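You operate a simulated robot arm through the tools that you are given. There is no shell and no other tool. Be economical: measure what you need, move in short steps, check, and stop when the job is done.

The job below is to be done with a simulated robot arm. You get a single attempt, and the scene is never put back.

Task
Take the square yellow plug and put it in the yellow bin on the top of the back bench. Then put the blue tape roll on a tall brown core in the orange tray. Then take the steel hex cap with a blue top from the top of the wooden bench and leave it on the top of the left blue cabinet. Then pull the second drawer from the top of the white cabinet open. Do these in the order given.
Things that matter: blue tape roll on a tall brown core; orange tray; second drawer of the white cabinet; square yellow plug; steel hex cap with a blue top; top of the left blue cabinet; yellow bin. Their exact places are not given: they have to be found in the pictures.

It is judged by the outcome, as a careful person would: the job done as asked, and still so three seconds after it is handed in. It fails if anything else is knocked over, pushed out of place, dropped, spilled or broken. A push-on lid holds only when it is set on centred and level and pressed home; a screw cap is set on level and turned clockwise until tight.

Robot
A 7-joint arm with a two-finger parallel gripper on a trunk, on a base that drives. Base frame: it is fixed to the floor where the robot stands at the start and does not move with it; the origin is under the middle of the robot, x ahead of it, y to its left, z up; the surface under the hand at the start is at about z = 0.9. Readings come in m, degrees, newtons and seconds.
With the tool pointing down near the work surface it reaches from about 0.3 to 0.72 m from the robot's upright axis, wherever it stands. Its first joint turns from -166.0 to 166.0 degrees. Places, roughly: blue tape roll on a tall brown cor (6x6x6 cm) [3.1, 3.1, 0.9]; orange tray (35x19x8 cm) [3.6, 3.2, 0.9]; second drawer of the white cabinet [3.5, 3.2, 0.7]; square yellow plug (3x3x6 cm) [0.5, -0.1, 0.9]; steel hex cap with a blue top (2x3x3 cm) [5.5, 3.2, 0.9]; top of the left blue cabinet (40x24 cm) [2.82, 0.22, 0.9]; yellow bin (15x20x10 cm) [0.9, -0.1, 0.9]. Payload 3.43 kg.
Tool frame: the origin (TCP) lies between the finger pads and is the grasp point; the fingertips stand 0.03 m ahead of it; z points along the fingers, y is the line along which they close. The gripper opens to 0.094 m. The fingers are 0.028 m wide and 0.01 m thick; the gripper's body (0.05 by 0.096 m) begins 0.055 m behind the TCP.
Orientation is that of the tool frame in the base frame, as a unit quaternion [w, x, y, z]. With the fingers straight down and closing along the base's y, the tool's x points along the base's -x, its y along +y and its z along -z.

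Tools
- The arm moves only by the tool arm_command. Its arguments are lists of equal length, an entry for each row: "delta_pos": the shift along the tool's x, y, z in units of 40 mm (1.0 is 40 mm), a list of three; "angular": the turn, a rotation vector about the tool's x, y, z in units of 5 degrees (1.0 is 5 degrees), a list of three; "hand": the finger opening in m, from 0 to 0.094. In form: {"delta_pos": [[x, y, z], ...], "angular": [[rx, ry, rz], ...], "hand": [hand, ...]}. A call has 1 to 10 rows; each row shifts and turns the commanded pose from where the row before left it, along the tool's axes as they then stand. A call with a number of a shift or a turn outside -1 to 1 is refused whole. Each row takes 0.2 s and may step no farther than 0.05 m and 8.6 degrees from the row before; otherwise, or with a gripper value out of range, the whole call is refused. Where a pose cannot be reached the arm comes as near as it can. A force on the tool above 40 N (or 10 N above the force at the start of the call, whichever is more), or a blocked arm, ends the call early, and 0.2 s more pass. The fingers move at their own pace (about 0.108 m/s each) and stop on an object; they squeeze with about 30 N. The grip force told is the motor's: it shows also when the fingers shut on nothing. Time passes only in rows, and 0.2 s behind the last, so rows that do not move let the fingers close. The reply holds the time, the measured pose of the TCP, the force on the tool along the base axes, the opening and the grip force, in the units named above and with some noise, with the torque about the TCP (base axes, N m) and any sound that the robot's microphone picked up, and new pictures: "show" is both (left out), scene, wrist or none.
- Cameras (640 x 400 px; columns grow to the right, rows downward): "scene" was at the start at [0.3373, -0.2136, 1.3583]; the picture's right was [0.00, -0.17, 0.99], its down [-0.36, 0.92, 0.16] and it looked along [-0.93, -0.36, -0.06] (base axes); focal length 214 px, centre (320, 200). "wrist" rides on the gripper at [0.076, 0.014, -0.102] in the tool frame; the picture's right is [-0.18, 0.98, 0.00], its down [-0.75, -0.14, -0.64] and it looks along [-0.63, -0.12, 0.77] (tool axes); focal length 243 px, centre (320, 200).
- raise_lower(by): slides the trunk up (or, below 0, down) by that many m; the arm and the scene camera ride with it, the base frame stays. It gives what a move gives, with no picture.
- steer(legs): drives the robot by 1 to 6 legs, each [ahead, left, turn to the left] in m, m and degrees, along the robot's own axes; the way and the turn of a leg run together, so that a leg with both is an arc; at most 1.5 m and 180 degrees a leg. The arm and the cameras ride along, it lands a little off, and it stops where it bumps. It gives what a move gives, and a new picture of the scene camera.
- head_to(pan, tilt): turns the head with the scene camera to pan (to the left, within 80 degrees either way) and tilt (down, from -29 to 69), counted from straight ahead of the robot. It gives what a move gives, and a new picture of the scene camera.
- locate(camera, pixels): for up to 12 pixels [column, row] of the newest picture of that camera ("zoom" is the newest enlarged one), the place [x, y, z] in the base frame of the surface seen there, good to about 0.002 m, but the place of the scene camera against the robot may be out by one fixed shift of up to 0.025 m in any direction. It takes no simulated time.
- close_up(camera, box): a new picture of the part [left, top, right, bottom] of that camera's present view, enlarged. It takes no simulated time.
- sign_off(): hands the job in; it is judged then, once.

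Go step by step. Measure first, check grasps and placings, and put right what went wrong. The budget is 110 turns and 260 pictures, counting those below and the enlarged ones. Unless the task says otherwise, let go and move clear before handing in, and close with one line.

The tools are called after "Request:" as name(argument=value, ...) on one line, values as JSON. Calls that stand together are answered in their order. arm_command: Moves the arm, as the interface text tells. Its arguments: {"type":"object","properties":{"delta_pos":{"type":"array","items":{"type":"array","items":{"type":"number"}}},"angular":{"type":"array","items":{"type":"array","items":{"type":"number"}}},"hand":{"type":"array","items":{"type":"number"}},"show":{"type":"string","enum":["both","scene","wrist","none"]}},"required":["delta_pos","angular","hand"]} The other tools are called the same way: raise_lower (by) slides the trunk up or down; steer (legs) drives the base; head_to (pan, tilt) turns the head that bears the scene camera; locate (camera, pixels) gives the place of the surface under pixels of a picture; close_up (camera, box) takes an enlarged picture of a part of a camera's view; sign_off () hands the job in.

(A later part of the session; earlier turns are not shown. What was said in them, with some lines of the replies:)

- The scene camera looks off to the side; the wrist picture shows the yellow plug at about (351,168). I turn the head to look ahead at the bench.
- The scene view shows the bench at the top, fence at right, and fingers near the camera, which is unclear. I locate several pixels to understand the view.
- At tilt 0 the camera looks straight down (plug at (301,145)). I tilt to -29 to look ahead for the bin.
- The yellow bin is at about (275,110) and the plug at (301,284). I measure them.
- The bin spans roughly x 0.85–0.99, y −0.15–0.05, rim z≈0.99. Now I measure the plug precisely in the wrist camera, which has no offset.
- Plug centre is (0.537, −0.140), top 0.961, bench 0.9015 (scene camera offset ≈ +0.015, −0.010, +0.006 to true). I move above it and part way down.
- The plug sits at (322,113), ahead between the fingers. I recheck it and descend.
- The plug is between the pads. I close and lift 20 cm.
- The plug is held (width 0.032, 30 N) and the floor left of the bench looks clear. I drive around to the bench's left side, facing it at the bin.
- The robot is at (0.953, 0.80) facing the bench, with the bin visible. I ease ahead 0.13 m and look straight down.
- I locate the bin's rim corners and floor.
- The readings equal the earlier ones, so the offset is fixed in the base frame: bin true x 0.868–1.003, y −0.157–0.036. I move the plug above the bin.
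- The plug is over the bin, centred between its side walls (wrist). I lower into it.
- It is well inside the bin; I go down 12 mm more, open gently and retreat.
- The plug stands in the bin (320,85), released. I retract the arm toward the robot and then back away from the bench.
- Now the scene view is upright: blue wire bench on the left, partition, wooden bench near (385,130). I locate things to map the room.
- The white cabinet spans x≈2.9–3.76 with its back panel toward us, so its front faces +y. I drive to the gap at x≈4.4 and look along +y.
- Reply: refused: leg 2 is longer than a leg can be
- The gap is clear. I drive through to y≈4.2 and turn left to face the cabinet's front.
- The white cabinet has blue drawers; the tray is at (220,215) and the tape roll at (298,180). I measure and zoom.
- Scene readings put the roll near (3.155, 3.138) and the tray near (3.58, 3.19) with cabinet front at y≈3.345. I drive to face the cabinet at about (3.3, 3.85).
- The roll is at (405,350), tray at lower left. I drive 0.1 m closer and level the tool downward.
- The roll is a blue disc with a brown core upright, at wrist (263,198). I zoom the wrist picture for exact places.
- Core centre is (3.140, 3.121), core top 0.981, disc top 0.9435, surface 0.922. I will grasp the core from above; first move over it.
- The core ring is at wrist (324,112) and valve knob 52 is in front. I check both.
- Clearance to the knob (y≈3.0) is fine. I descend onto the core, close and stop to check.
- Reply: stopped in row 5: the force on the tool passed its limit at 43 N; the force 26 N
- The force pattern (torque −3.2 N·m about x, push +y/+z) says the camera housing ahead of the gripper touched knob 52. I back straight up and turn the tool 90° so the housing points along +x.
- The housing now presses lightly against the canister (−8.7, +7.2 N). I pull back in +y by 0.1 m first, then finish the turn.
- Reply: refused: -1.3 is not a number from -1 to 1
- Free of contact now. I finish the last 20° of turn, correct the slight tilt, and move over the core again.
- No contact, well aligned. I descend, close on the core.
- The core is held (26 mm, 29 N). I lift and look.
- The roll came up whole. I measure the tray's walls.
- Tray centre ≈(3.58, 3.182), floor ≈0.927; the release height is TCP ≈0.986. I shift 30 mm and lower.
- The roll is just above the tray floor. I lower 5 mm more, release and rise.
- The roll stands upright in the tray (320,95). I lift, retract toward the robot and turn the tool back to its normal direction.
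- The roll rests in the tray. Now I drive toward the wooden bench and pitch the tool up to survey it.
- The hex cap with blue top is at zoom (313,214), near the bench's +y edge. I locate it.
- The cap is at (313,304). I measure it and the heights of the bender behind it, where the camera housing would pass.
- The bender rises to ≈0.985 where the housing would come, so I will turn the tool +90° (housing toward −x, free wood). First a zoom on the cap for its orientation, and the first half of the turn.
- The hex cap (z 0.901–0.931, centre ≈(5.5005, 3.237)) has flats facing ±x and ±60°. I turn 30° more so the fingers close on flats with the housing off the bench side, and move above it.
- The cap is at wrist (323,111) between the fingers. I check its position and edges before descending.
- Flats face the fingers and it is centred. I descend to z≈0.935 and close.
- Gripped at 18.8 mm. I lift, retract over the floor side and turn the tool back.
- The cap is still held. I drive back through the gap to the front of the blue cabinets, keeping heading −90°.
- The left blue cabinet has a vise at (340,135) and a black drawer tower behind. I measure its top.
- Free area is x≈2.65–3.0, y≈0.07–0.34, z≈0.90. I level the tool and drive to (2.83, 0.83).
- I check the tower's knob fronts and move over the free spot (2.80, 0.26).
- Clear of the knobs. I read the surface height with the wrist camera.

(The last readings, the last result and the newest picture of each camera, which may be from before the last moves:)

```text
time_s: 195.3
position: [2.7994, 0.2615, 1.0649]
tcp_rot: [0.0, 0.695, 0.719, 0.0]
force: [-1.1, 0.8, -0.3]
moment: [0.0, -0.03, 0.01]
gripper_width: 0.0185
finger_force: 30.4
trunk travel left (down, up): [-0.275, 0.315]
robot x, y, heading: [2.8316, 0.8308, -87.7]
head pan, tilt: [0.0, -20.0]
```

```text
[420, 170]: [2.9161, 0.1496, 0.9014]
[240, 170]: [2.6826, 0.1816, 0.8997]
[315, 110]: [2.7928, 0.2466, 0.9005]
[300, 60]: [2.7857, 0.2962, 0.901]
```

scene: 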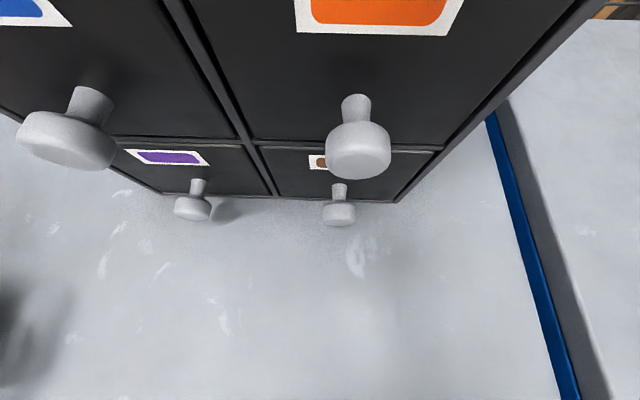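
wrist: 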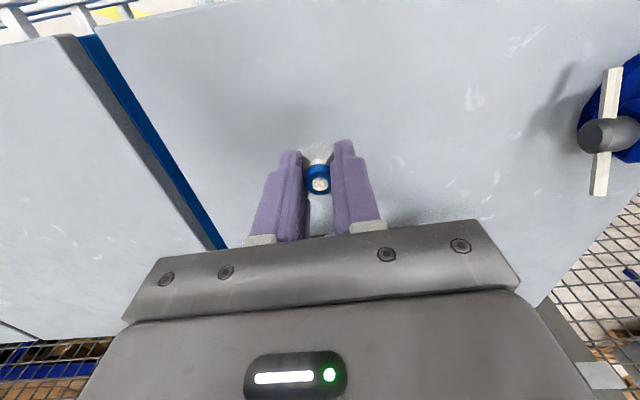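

Surface z≈0.9008, so TCP target ≈0.934. I lower.

Request:
arm_command(delta_pos=[[0, 0, 0.9], [0, 0, 0.9], [0, 0, 0.8], [0, 0, 0.62], [0, 0, 0], [0, 0, 0]], angular=[[0, 0, 0], [0, 0, 0], [0, 0, 0], [0, 0, 0], [0, 0, 0], [0, 0, 0]], hand=[0, 0, 0, 0, 0, 0], show="wrist")

```text
time_s: 196.7
position: [2.8006, 0.2595, 0.938]
tcp_rot: [0.001, 0.694, 0.72, 0.001]
force: [0.2, 0.2, -1.2]
moment: [-0.03, 0.03, -0.03]
gripper_width: 0.0188
finger_force: 29.8
trunk travel left (down, up): [-0.275, 0.315]
robot x, y, heading: [2.829, 0.8325, -87.6]
head pan, tilt: [0.0, -20.0]
```

wrist: 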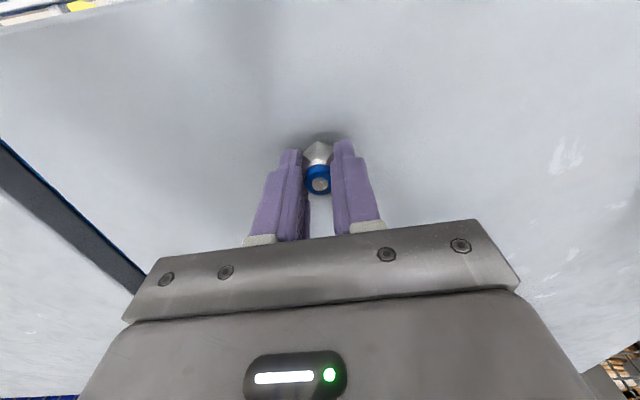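

A few millimetres remain; I lower 4 mm, release and lift.

Request:
arm_command(delta_pos=[[0, 0, 0.1], [0, 0, 0], [0, 0, 0], [0, 0, 0], [0, 0, -0.5], [0, 0, -0.9], [0, 0, -0.9], [0, 0, -0.9], [0, 0, 0]], angular=[[0, 0, 0], [0, 0, 0], [0, 0, 0], [0, 0, 0], [0, 0, 0], [0, 0, 0], [0, 0, 0], [0, 0, 0], [0, 0, 0]], hand=[0, 0, 0.035, 0.05, 0.05, 0.05, 0.05, 0.05, 0.05], show="wrist")

```text
time_s: 198.7
position: [2.801, 0.2609, 1.0621]
tcp_rot: [0.001, 0.695, 0.719, 0.0]
force: [0.3, -0.3, -1.0]
moment: [-0.03, 0.0, -0.01]
gripper_width: 0.0498
finger_force: 0.1
trunk travel left (down, up): [-0.275, 0.315]
robot x, y, heading: [2.8273, 0.8355, -87.7]
head pan, tilt: [0.0, -20.0]
```

wrist: 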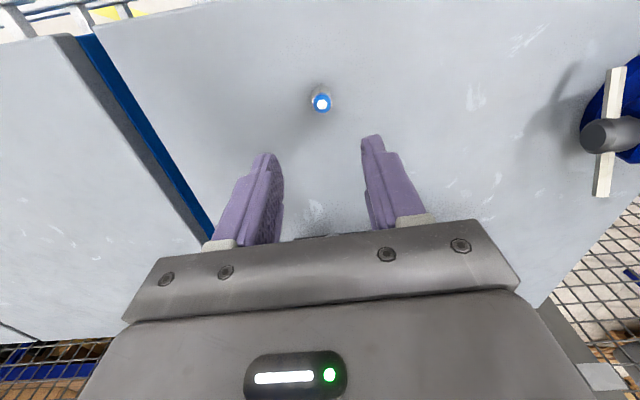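

The cap stands on the left blue cabinet (322,100). I raise and retract the arm, then drive back toward the white cabinet's front.

Request:
arm_command(delta_pos=[[0.5, 0, -1], [0.5, 0, -1], [0.5, 0, -1], [0.8, 0, 0], [0.8, 0, 0], [0, 0, 0]], angular=[[0, 0, 0], [0, 0, 0], [0, 0, 0], [0, 0, 0], [0, 0, 0], [0, 0, 0]], hand=[0.05, 0.05, 0.05, 0.05, 0.05, 0.05], show="scene")

Request:
steer(legs=[[0, 0, -2.3], [-0.85, 0, 0], [0, 1.45, 0], [0, 0.18, 0]])

```text
time_s: 200.1
position: [2.7969, 0.3841, 1.1827]
tcp_rot: [0.001, 0.695, 0.719, 0.0]
force: [-0.4, 0.5, 0.3]
moment: [0.02, -0.03, -0.01]
gripper_width: 0.0501
finger_force: 0.0
trunk travel left (down, up): [-0.275, 0.315]
robot x, y, heading: [2.83, 0.8323, -87.6]
head pan, tilt: [0.0, -20.0]
```

scene: 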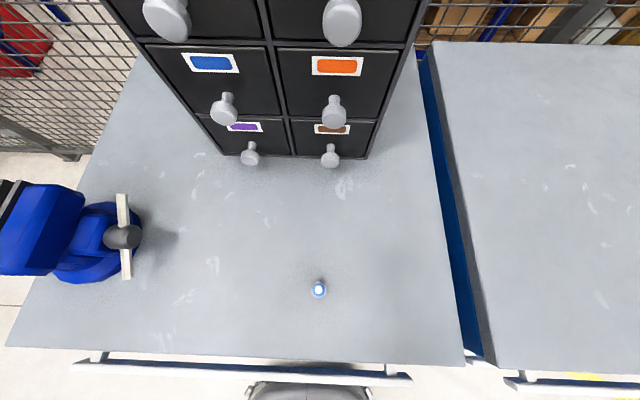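

```text
time_s: 212.9
position: [4.4071, 1.2614, 1.1832]
tcp_rot: [0.0, 0.701, 0.714, 0.0]
force: [0.7, 0.0, 0.1]
moment: [-0.05, 0.05, 0.0]
gripper_width: 0.05
finger_force: 0.0
trunk travel left (down, up): [-0.275, 0.315]
robot x, y, heading: [4.45, 1.7091, -89.0]
head pan, tilt: [0.0, -20.0]
```

scene: 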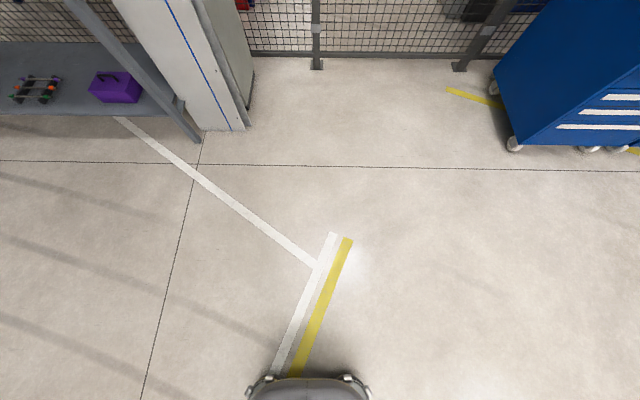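

I back through the gap to y≈4.3 and then sidestep to x≈3.5.

Request:
steer(legs=[[-1.3, 0, 0], [-1.3, 0, 0], [0, -0.93, 0]])

Request:
arm_command(delta_pos=[[0, 0, 0], [0, 0, 0], [0, 0, 0], [0, 0, 0], [0, 0, 0], [0, 0, 0], [0, 0, 0], [0, 0, 0], [0, 0, 0], [0, 0, 0]], angular=[[0, -1, 0], [0, -1, 0], [0, -1, 0], [0, -1, 0], [0, -1, 0], [0, -1, 0], [0, -1, 0], [0, -1, 0], [0, -1, 0], [0, -1, 0]], hand=[0.05, 0.05, 0.05, 0.05, 0.05, 0.05, 0.05, 0.05, 0.05, 0.05], show="both")

```text
time_s: 230.0
position: [3.4507, 3.8795, 1.1839]
tcp_rot: [0.001, 0.709, 0.705, 0.0]
force: [-0.4, -0.2, -0.5]
moment: [-0.01, 0.0, 0.0]
gripper_width: 0.0501
finger_force: 0.0
trunk travel left (down, up): [-0.275, 0.315]
robot x, y, heading: [3.5042, 4.3253, -90.3]
head pan, tilt: [0.0, -20.0]
```

scene: 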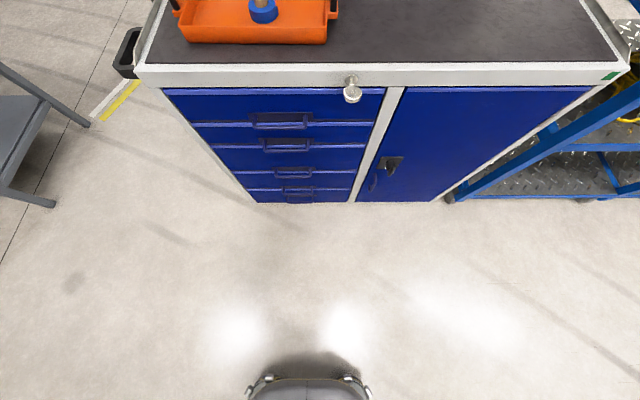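

```text
time_s: 232.2
position: [3.4492, 3.8744, 1.1832]
tcp_rot: [0.298, 0.644, 0.638, -0.3]
force: [-0.6, 0.8, -0.7]
moment: [0.0, -0.03, 0.0]
gripper_width: 0.0501
finger_force: 0.0
out of reach, approached as far as the arm can: row 10
trunk travel left (down, up): [-0.275, 0.315]
robot x, y, heading: [3.5031, 4.325, -90.2]
head pan, tilt: [0.0, -20.0]
```

scene: 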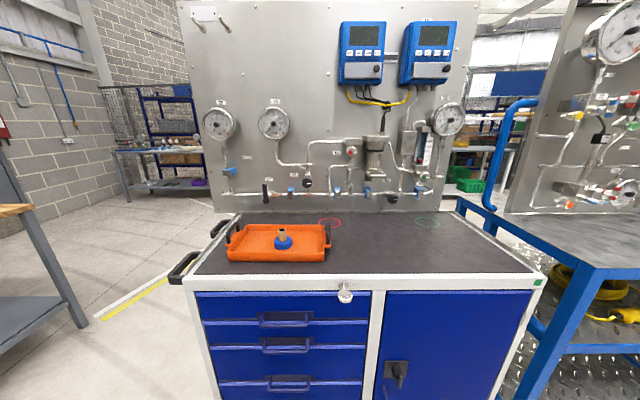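
wrist: 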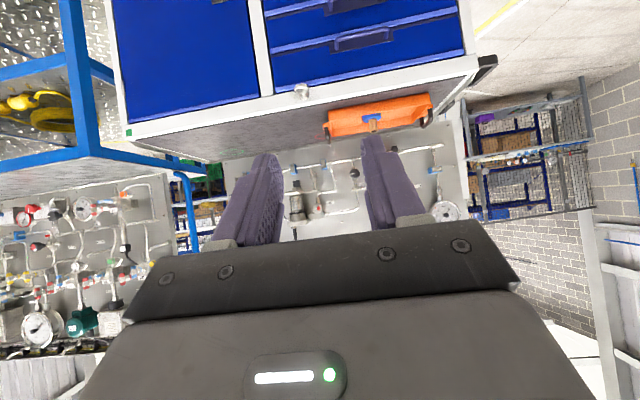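

The drawer fronts are visible at (285,290–400). I zoom to see which handle belongs to the second drawer.

Request:
close_up(camera="scene", box=[190, 275, 390, 400])

```text
3.20 times, centred on (290, 338) of scene
```

zoom: 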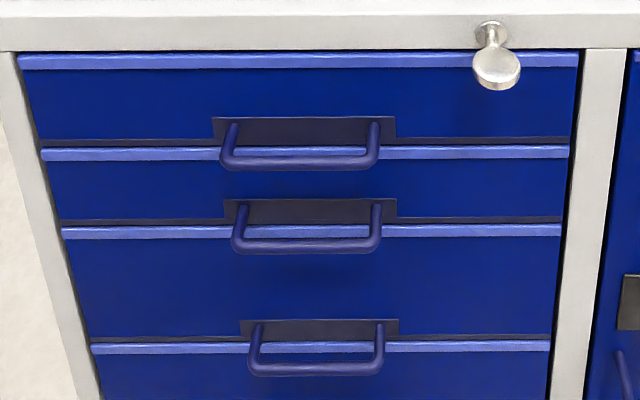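

The plates sit at each drawer's lower edge, so the second drawer's handle is the bar at zoom (305,245). I measure bars and fronts.

Request:
locate(camera="zoom", pixels=[[245, 248], [305, 246], [370, 242], [378, 212], [238, 212], [300, 163], [305, 180], [310, 208], [310, 290], [150, 190], [150, 232], [300, 366]])

```text
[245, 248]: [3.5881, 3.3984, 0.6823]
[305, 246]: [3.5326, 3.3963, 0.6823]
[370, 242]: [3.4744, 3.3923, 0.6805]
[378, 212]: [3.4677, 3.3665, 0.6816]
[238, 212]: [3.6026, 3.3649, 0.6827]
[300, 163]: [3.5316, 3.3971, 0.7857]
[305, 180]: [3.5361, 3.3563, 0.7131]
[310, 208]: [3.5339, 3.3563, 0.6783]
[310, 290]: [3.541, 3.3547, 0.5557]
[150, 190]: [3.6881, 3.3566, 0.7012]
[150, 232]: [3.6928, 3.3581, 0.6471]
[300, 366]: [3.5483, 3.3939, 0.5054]
```

Second handle bar centre (corrected): about (3.546, 3.386, 0.688). I extend the arm forward, then lower the trunk, aiming for a horizontal tool.

Request:
arm_command(delta_pos=[[-0.7, 0, 0.84], [-0.7, 0, 0.84], [-0.7, 0, 0.84], [-0.7, 0, 0.84], [-0.7, 0, 0.84], [0, 0, 0], [0, 0, 0], [0, 0, 0], [0, 0, 0], [0, 0, 0]], angular=[[0, 0, 0], [0, 0, 0], [0, 0, 0], [0, 0, 0], [0, 0, 0], [0, -1, 0], [0, -1, 0], [0, -1, 0], [0, -1, 0], [0, 0, 0]], hand=[0.05, 0.05, 0.05, 0.05, 0.05, 0.05, 0.05, 0.05, 0.05, 0.05], show="none")

Request:
raise_lower(by=-0.26)

Request:
arm_command(delta_pos=[[0, 0, 0], [0, 0, 0], [0, 0, 0], [0, 0, 0], [0, 0, 0]], angular=[[0, -1, 0], [0, -1, 0], [0, -1, 0], [0, -1, 0], [0, 0, 0]], hand=[0.05, 0.05, 0.05, 0.05, 0.05], show="both")

```text
time_s: 234.4
position: [3.4477, 3.6562, 1.1829]
tcp_rot: [0.405, 0.582, 0.576, -0.407]
force: [0.2, -0.3, -0.8]
moment: [-0.01, 0.01, 0.03]
gripper_width: 0.0499
finger_force: 0.0
trunk travel left (down, up): [-0.275, 0.315]
robot x, y, heading: [3.5035, 4.3265, -90.4]
head pan, tilt: [0.0, -20.0]
```

```text
time_s: 237.1
position: [3.4464, 3.657, 0.9244]
tcp_rot: [0.405, 0.581, 0.578, -0.406]
force: [0.4, 0.1, -0.5]
moment: [0.0, -0.01, 0.02]
gripper_width: 0.05
finger_force: 0.1
trunk travel left (down, up): [-0.015, 0.575]
robot x, y, heading: [3.5026, 4.3244, -90.4]
head pan, tilt: [0.0, -20.0]
```

```text
time_s: 238.2
position: [3.4461, 3.6557, 0.9251]
tcp_rot: [0.499, 0.502, 0.497, -0.502]
force: [0.2, -0.3, 0.4]
moment: [-0.01, -0.01, 0.0]
gripper_width: 0.0499
finger_force: 0.1
trunk travel left (down, up): [-0.015, 0.575]
robot x, y, heading: [3.5079, 4.3268, -90.2]
head pan, tilt: [0.0, -20.0]
```

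scene: 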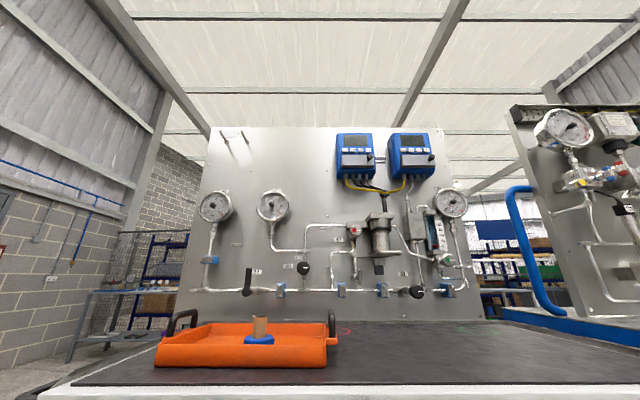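
wrist: 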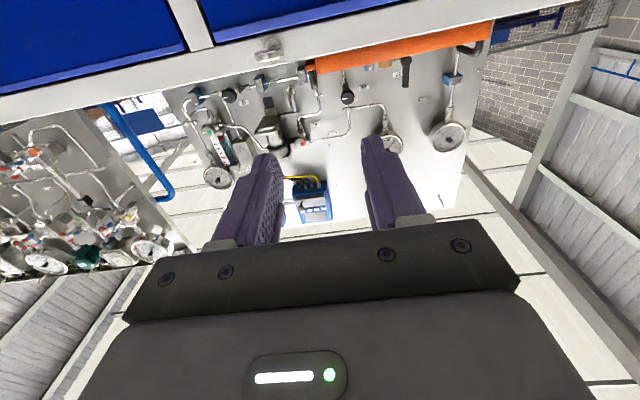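

The tool is horizontal. I lower to handle height, shift +x, and roll 90° so the fingers close vertically; head tilt set to 0 to look along the tool.

Request:
arm_command(delta_pos=[[0.985, 0.42, 0], [0.985, 0.42, 0], [0.985, 0.42, 0], [0.985, 0.42, 0], [0.985, 0.42, 0], [0.985, 0.42, 0], [0, 0, 0], [0, 0, 0], [0, 0, 0], [0, 0, 0]], angular=[[0, 0, 0], [0, 0, 0], [0, 0, 0], [0, 0, 0], [0, 0, 0], [0, 0, 0], [0, 0, 1], [0, 0, 1], [0, 0, 1], [0, 0, 1]], hand=[0.05, 0.05, 0.05, 0.05, 0.05, 0.05, 0.05, 0.05, 0.05, 0.05], show="none")

Request:
arm_command(delta_pos=[[0, 0, 0], [0, 0, 0], [0, 0, 0], [0, 0, 0], [0, 0, 0], [0, 0, 0], [0, 0, 0], [0, 0, 0], [0, 0, 0], [0, 0, 0]], angular=[[0, 0, 1], [0, 0, 1], [0, 0, 1], [0, 0, 1], [0, 0, 1], [0, 0, 1], [0, 0, 1], [0, 0, 1], [0, 0, 1], [0, 0, 1]], hand=[0.05, 0.05, 0.05, 0.05, 0.05, 0.05, 0.05, 0.05, 0.05, 0.05], show="none")

Request:
arm_command(delta_pos=[[0, 0, 0], [0, 0, 0], [0, 0, 0], [0, 0, 0], [0, 0, 0]], angular=[[0, 0, 1], [0, 0, 1], [0, 0, 1], [0, 0, 1], [0, 0, 0]], hand=[0.05, 0.05, 0.05, 0.05, 0.05], show="wrist")

Request:
head_to(pan=0, tilt=10)

```text
time_s: 240.4
position: [3.5488, 3.6551, 0.6892]
tcp_rot: [0.578, 0.582, 0.402, -0.407]
force: [-0.6, 0.0, -0.4]
moment: [0.01, -0.01, -0.01]
gripper_width: 0.05
finger_force: 0.0
trunk travel left (down, up): [-0.015, 0.575]
robot x, y, heading: [3.5008, 4.3276, -90.4]
head pan, tilt: [0.0, -20.0]
```

```text
time_s: 242.7
position: [3.5478, 3.6562, 0.6881]
tcp_rot: [0.696, 0.697, 0.119, -0.124]
force: [-0.3, -0.3, 0.8]
moment: [-0.01, -0.02, 0.01]
gripper_width: 0.0501
finger_force: 0.1
trunk travel left (down, up): [-0.015, 0.575]
robot x, y, heading: [3.5032, 4.3284, -90.6]
head pan, tilt: [0.0, -20.0]
```

```text
time_s: 243.8
position: [3.5491, 3.6561, 0.6879]
tcp_rot: [0.707, 0.708, -0.003, -0.002]
force: [0.0, -0.4, -0.1]
moment: [-0.02, -0.01, -0.02]
gripper_width: 0.05
finger_force: 0.1
trunk travel left (down, up): [-0.015, 0.575]
robot x, y, heading: [3.5012, 4.325, -90.2]
head pan, tilt: [0.0, -20.0]
```

wrist: 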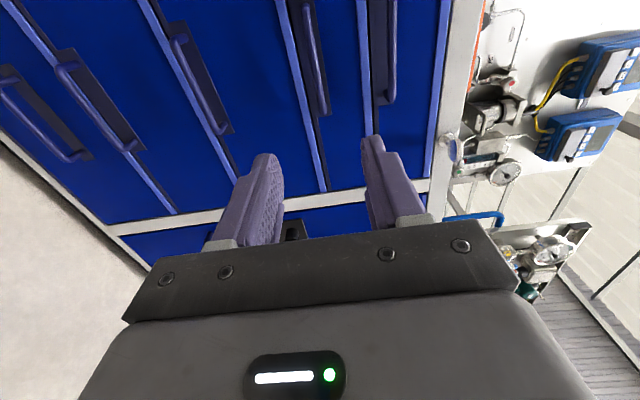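

```text
time_s: 244.8
position: [3.5489, 3.6567, 0.6885]
tcp_rot: [0.707, 0.707, -0.003, -0.002]
force: [-0.2, -0.4, -0.1]
moment: [0.01, 0.0, 0.02]
gripper_width: 0.05
finger_force: 0.1
trunk travel left (down, up): [-0.015, 0.575]
robot x, y, heading: [3.5043, 4.3226, -90.4]
head pan, tilt: [0.0, 10.0]
```

scene: 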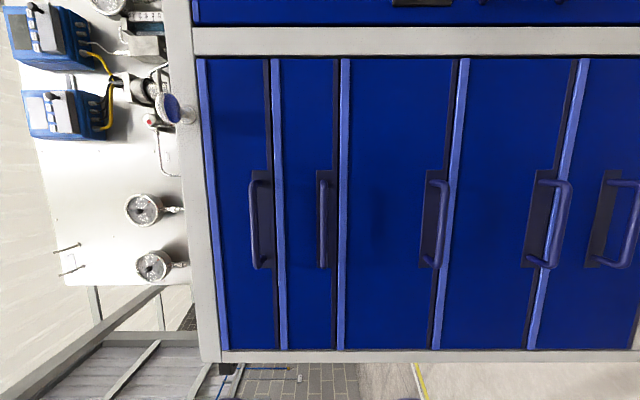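

Drawer 2's handle is at wrist (317,55) / scene (323,222). I measure it with the wrist camera.

Request:
close_up(camera="wrist", box=[240, 0, 440, 125])

Request:
locate(camera="wrist", pixels=[[312, 30], [316, 50], [322, 85], [326, 105], [391, 50], [340, 120], [275, 100]])

Request:
locate(camera="scene", pixels=[[323, 190], [323, 225], [323, 255], [305, 225]])

```text
3.20 times, centred on (340, 62) of wrist
```

zoom: 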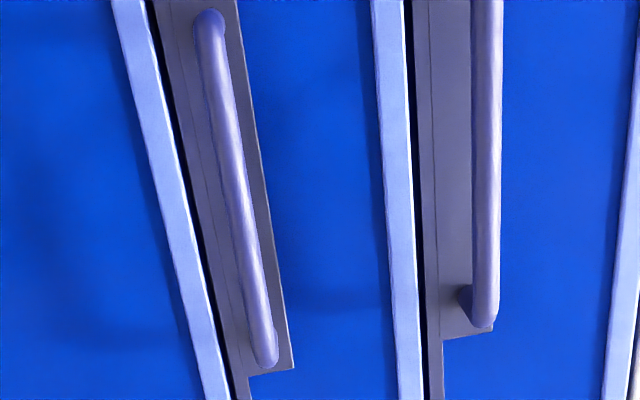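

```text
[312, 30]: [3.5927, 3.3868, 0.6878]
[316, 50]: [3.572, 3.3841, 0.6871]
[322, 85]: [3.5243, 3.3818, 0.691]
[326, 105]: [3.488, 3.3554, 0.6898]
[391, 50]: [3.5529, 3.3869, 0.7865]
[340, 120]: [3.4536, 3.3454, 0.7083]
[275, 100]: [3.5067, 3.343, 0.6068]
```

```text
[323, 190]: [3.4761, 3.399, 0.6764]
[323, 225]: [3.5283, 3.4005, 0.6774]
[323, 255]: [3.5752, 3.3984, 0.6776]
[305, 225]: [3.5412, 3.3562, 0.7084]
```

Bar centre true ≈(3.548, 3.384, 0.689). I drive 0.18 m closer, then correct with the arm.

Request:
steer(legs=[[0.18, 0, 0]])

Request:
close_up(camera="wrist", box=[200, 0, 520, 200])

```text
time_s: 246.3
position: [3.5457, 3.4737, 0.6888]
tcp_rot: [0.707, 0.707, -0.004, -0.002]
force: [0.3, -0.3, 0.1]
moment: [0.0, -0.01, 0.0]
gripper_width: 0.0499
finger_force: 0.0
trunk travel left (down, up): [-0.015, 0.575]
robot x, y, heading: [3.5046, 4.1476, -90.3]
head pan, tilt: [0.0, 10.0]
```

scene: 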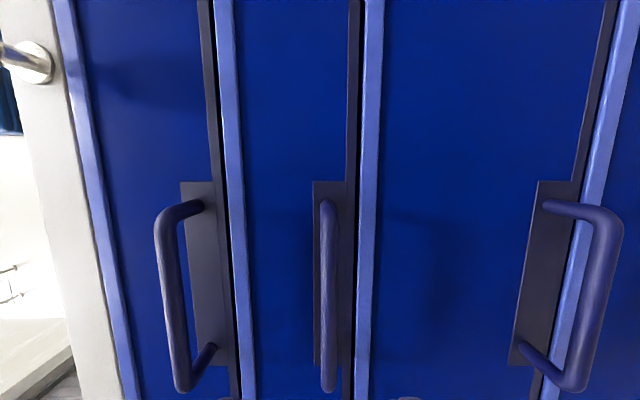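

```text
2.00 times, centred on (360, 100) of wrist
```

zoom: 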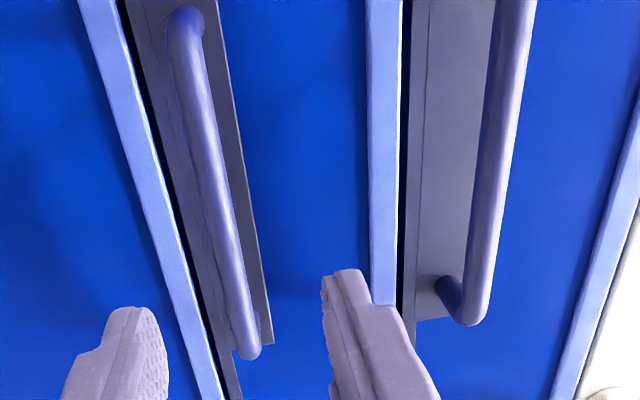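

The fingers straddle the second bar. I advance 85 mm and close.

Request:
arm_command(delta_pos=[[0, 0, 0.7], [0, 0, 0.7], [0, 0, 0.7], [0, 0, 0], [0, 0, 0], [0, 0, 0], [0, 0, 0]], angular=[[0, 0, 0], [0, 0, 0], [0, 0, 0], [0, 0, 0], [0, 0, 0], [0, 0, 0], [0, 0, 0]], hand=[0.05, 0.05, 0.05, 0.05, 0, 0, 0], show="both")

```text
time_s: 247.9
position: [3.5453, 3.3893, 0.6819]
tcp_rot: [0.705, 0.709, -0.004, -0.002]
force: [-1.0, 2.0, -26.0]
moment: [0.21, 0.21, -0.15]
gripper_width: 0.0113
finger_force: 44.9
trunk travel left (down, up): [-0.015, 0.575]
robot x, y, heading: [3.5011, 4.1448, -90.7]
head pan, tilt: [0.0, 10.0]
```

scene: 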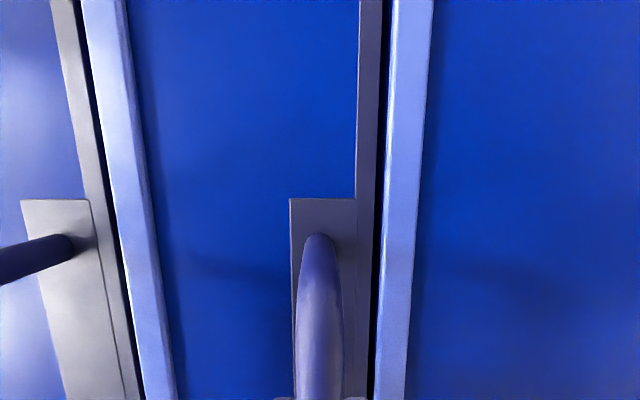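
wrist: 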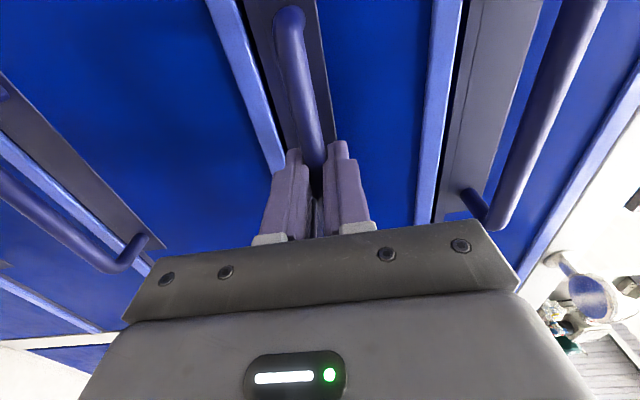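

The bar is gripped (11 mm), with a downward strain of 26 N. I ease the hand down 7 mm and begin pulling.

Request:
arm_command(delta_pos=[[0, -0.17, 0], [0, 0, 0], [0, 0, -0.3], [0, 0, -0.4], [0, 0, -0.4], [0, 0, -0.4], [0, 0, 0]], angular=[[0, 0, 0], [0, 0, 0], [0, 0, 0], [0, 0, 0], [0, 0, 0], [0, 0, 0], [0, 0, 0]], hand=[0, 0, 0, 0, 0, 0, 0], show="both")

```text
time_s: 249.5
position: [3.545, 3.4513, 0.6816]
tcp_rot: [0.708, 0.707, -0.004, -0.003]
force: [-0.2, -0.8, 5.3]
moment: [-0.04, 0.16, 1.29]
gripper_width: 0.0116
finger_force: 45.0
trunk travel left (down, up): [-0.015, 0.575]
robot x, y, heading: [3.502, 4.1446, -90.6]
head pan, tilt: [0.0, 10.0]
```

scene: 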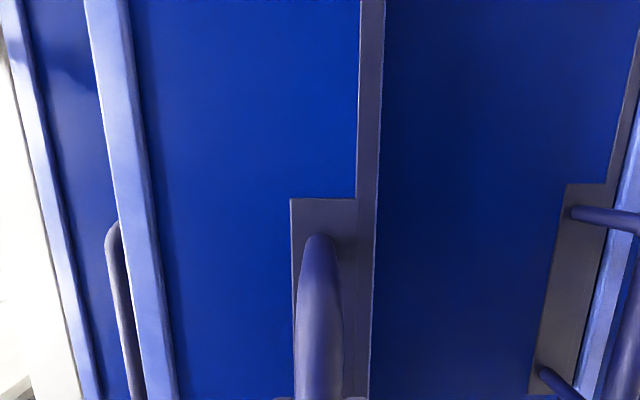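
wrist: 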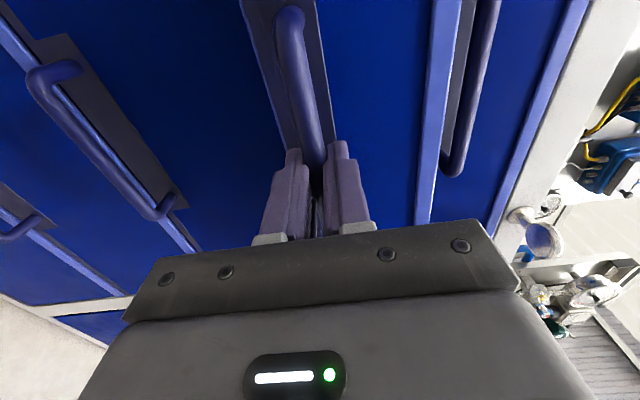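

The drawer is sliding out (6 cm). I keep pulling.

Request:
arm_command(delta_pos=[[0, 0, -0.4], [0, 0, -0.5], [0, 0, -0.5], [0, 0, -0.5], [0, 0, -0.5], [0, 0, -0.5], [0, 0, -0.4], [0, 0, 0]], angular=[[0, 0, 0], [0, 0, 0], [0, 0, 0], [0, 0, 0], [0, 0, 0], [0, 0, 0], [0, 0, 0], [0, 0, 0]], hand=[0, 0, 0, 0, 0, 0, 0, 0], show="none")

Request:
steer(legs=[[-0.12, 0, 0]])

```text
time_s: 251.3
position: [3.547, 3.5842, 0.6816]
tcp_rot: [0.708, 0.707, -0.004, -0.003]
force: [-3.1, 0.3, 14.9]
moment: [-0.13, 0.22, 0.0]
gripper_width: 0.0117
finger_force: 44.5
trunk travel left (down, up): [-0.015, 0.575]
robot x, y, heading: [3.499, 4.1409, -90.7]
head pan, tilt: [0.0, 10.0]
```

```text
time_s: 252.6
position: [3.5459, 3.7044, 0.6815]
tcp_rot: [0.708, 0.706, -0.004, -0.003]
force: [-18.5, 1.8, 19.0]
moment: [-0.12, 0.31, -0.27]
gripper_width: 0.0114
finger_force: 45.2
trunk travel left (down, up): [-0.015, 0.575]
robot x, y, heading: [3.5014, 4.268, -90.5]
head pan, tilt: [0.0, 10.0]
```

scene: 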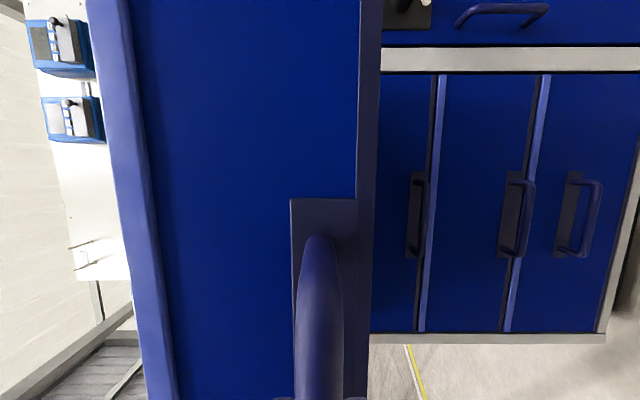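

The drawer is open about 31 cm. I pull gently a little further; the force limit guards against the end stop.

Request:
arm_command(delta_pos=[[0, 0, -0.4], [0, 0, -0.4], [0, 0, -0.4], [0, 0, 0]], angular=[[0, 0, 0], [0, 0, 0], [0, 0, 0], [0, 0, 0]], hand=[0, 0, 0, 0], show="none")

```text
time_s: 253.4
position: [3.5469, 3.7434, 0.6831]
tcp_rot: [0.71, 0.704, -0.005, -0.005]
force: [1.0, -19.1, -14.4]
moment: [0.12, -0.09, 0.34]
gripper_width: 0.0117
finger_force: 45.4
trunk travel left (down, up): [-0.015, 0.575]
robot x, y, heading: [3.5005, 4.2614, -90.6]
head pan, tilt: [0.0, 10.0]
stopped in row 4: the force on the tool passed its limit at 79 N (the readings are from after the stop); the commanded pose is now the measured one
```

It has reached its end stop (fully open, ≈35 cm). I open the fingers and back the robot away.

Request:
arm_command(delta_pos=[[0, 0, 0], [0, 0, 0], [0, 0, 0]], angular=[[0, 0, 0], [0, 0, 0], [0, 0, 0]], hand=[0.05, 0.05, 0.05], show="none")

Request:
steer(legs=[[-0.45, 0, 0]])

Request:
raise_lower(by=0.4)

Request:
head_to(pan=0, tilt=20)

```text
time_s: 254.2
position: [3.5464, 3.7461, 0.6847]
tcp_rot: [0.711, 0.703, -0.005, -0.005]
force: [0.6, 0.7, -0.4]
moment: [-0.03, -0.01, -0.03]
gripper_width: 0.0499
finger_force: 0.0
trunk travel left (down, up): [-0.015, 0.575]
robot x, y, heading: [3.5072, 4.2686, -90.4]
head pan, tilt: [0.0, 10.0]
```

```text
time_s: 256.9
position: [3.5514, 4.2009, 0.6837]
tcp_rot: [0.711, 0.703, -0.004, -0.003]
force: [0.3, -0.6, -0.1]
moment: [0.05, -0.05, -0.02]
gripper_width: 0.0498
finger_force: 0.1
trunk travel left (down, up): [-0.015, 0.575]
robot x, y, heading: [3.5105, 4.7222, -90.4]
head pan, tilt: [0.0, 10.0]
```

scene: 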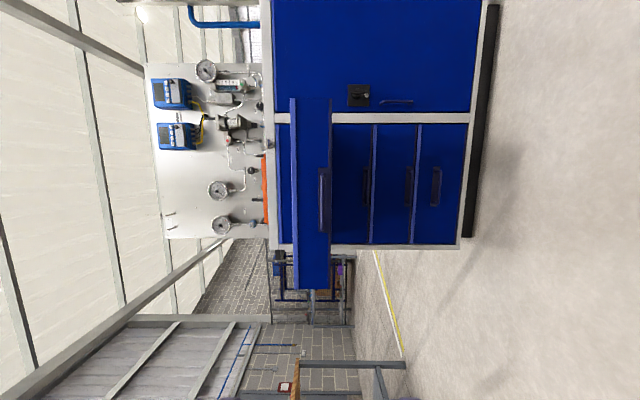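

```text
time_s: 260.7
position: [3.5519, 4.201, 1.083]
tcp_rot: [0.711, 0.703, -0.004, -0.004]
force: [0.1, 0.2, -0.6]
moment: [0.03, 0.0, -0.04]
gripper_width: 0.0499
finger_force: 0.1
trunk travel left (down, up): [-0.415, 0.175]
robot x, y, heading: [3.5035, 4.7169, -90.4]
head pan, tilt: [0.0, 10.0]
```

```text
time_s: 261.5
position: [3.5516, 4.2012, 1.0844]
tcp_rot: [0.71, 0.704, -0.005, -0.004]
force: [0.0, -0.1, 0.0]
moment: [0.0, 0.05, -0.01]
gripper_width: 0.0501
finger_force: 0.0
trunk travel left (down, up): [-0.415, 0.175]
robot x, y, heading: [3.5072, 4.7191, -90.1]
head pan, tilt: [0.0, 20.0]
```

scene: 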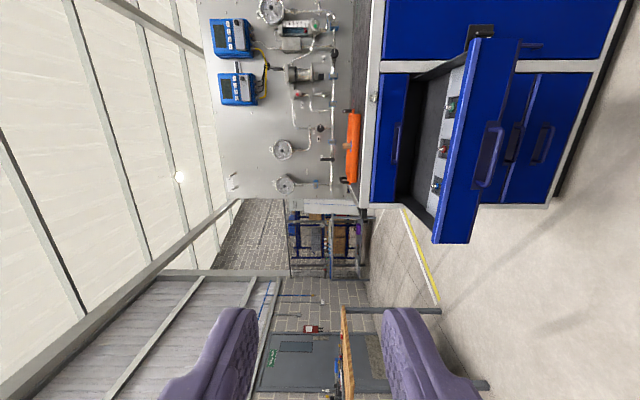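

The second drawer stands fully open with the first closed. A last zoom to check the roll in the tray.

Request:
close_up(camera="scene", box=[300, 70, 460, 220])

```text
2.67 times, centred on (380, 145) of scene
```

zoom: 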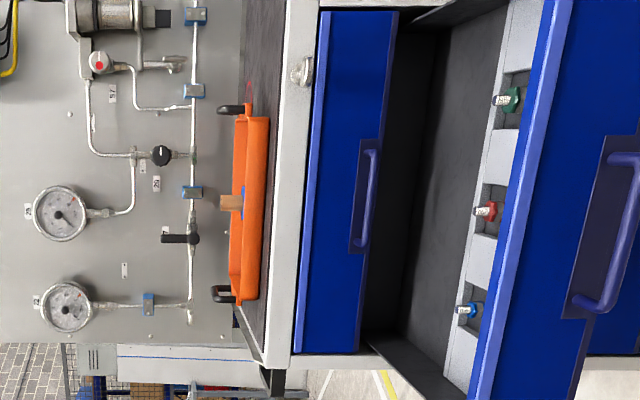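

The roll stands upright in the tray (zoom (232,202)), the second drawer is open, and the hand is clear. I hand in.

Request:
sign_off()

```text
The job is handed in.
```

All four steps are done in the order given and handed in: the yellow plug is in the yellow bin, the tape roll stands in the orange tray, the hex cap is on the left blue cabinet, and the white cabinet's second drawer is fully open. While reaching for the roll, the camera housing bumped the knob of valve 52 and then pressed lightly on the canister beside it; I backed off both times and saw nothing moved.
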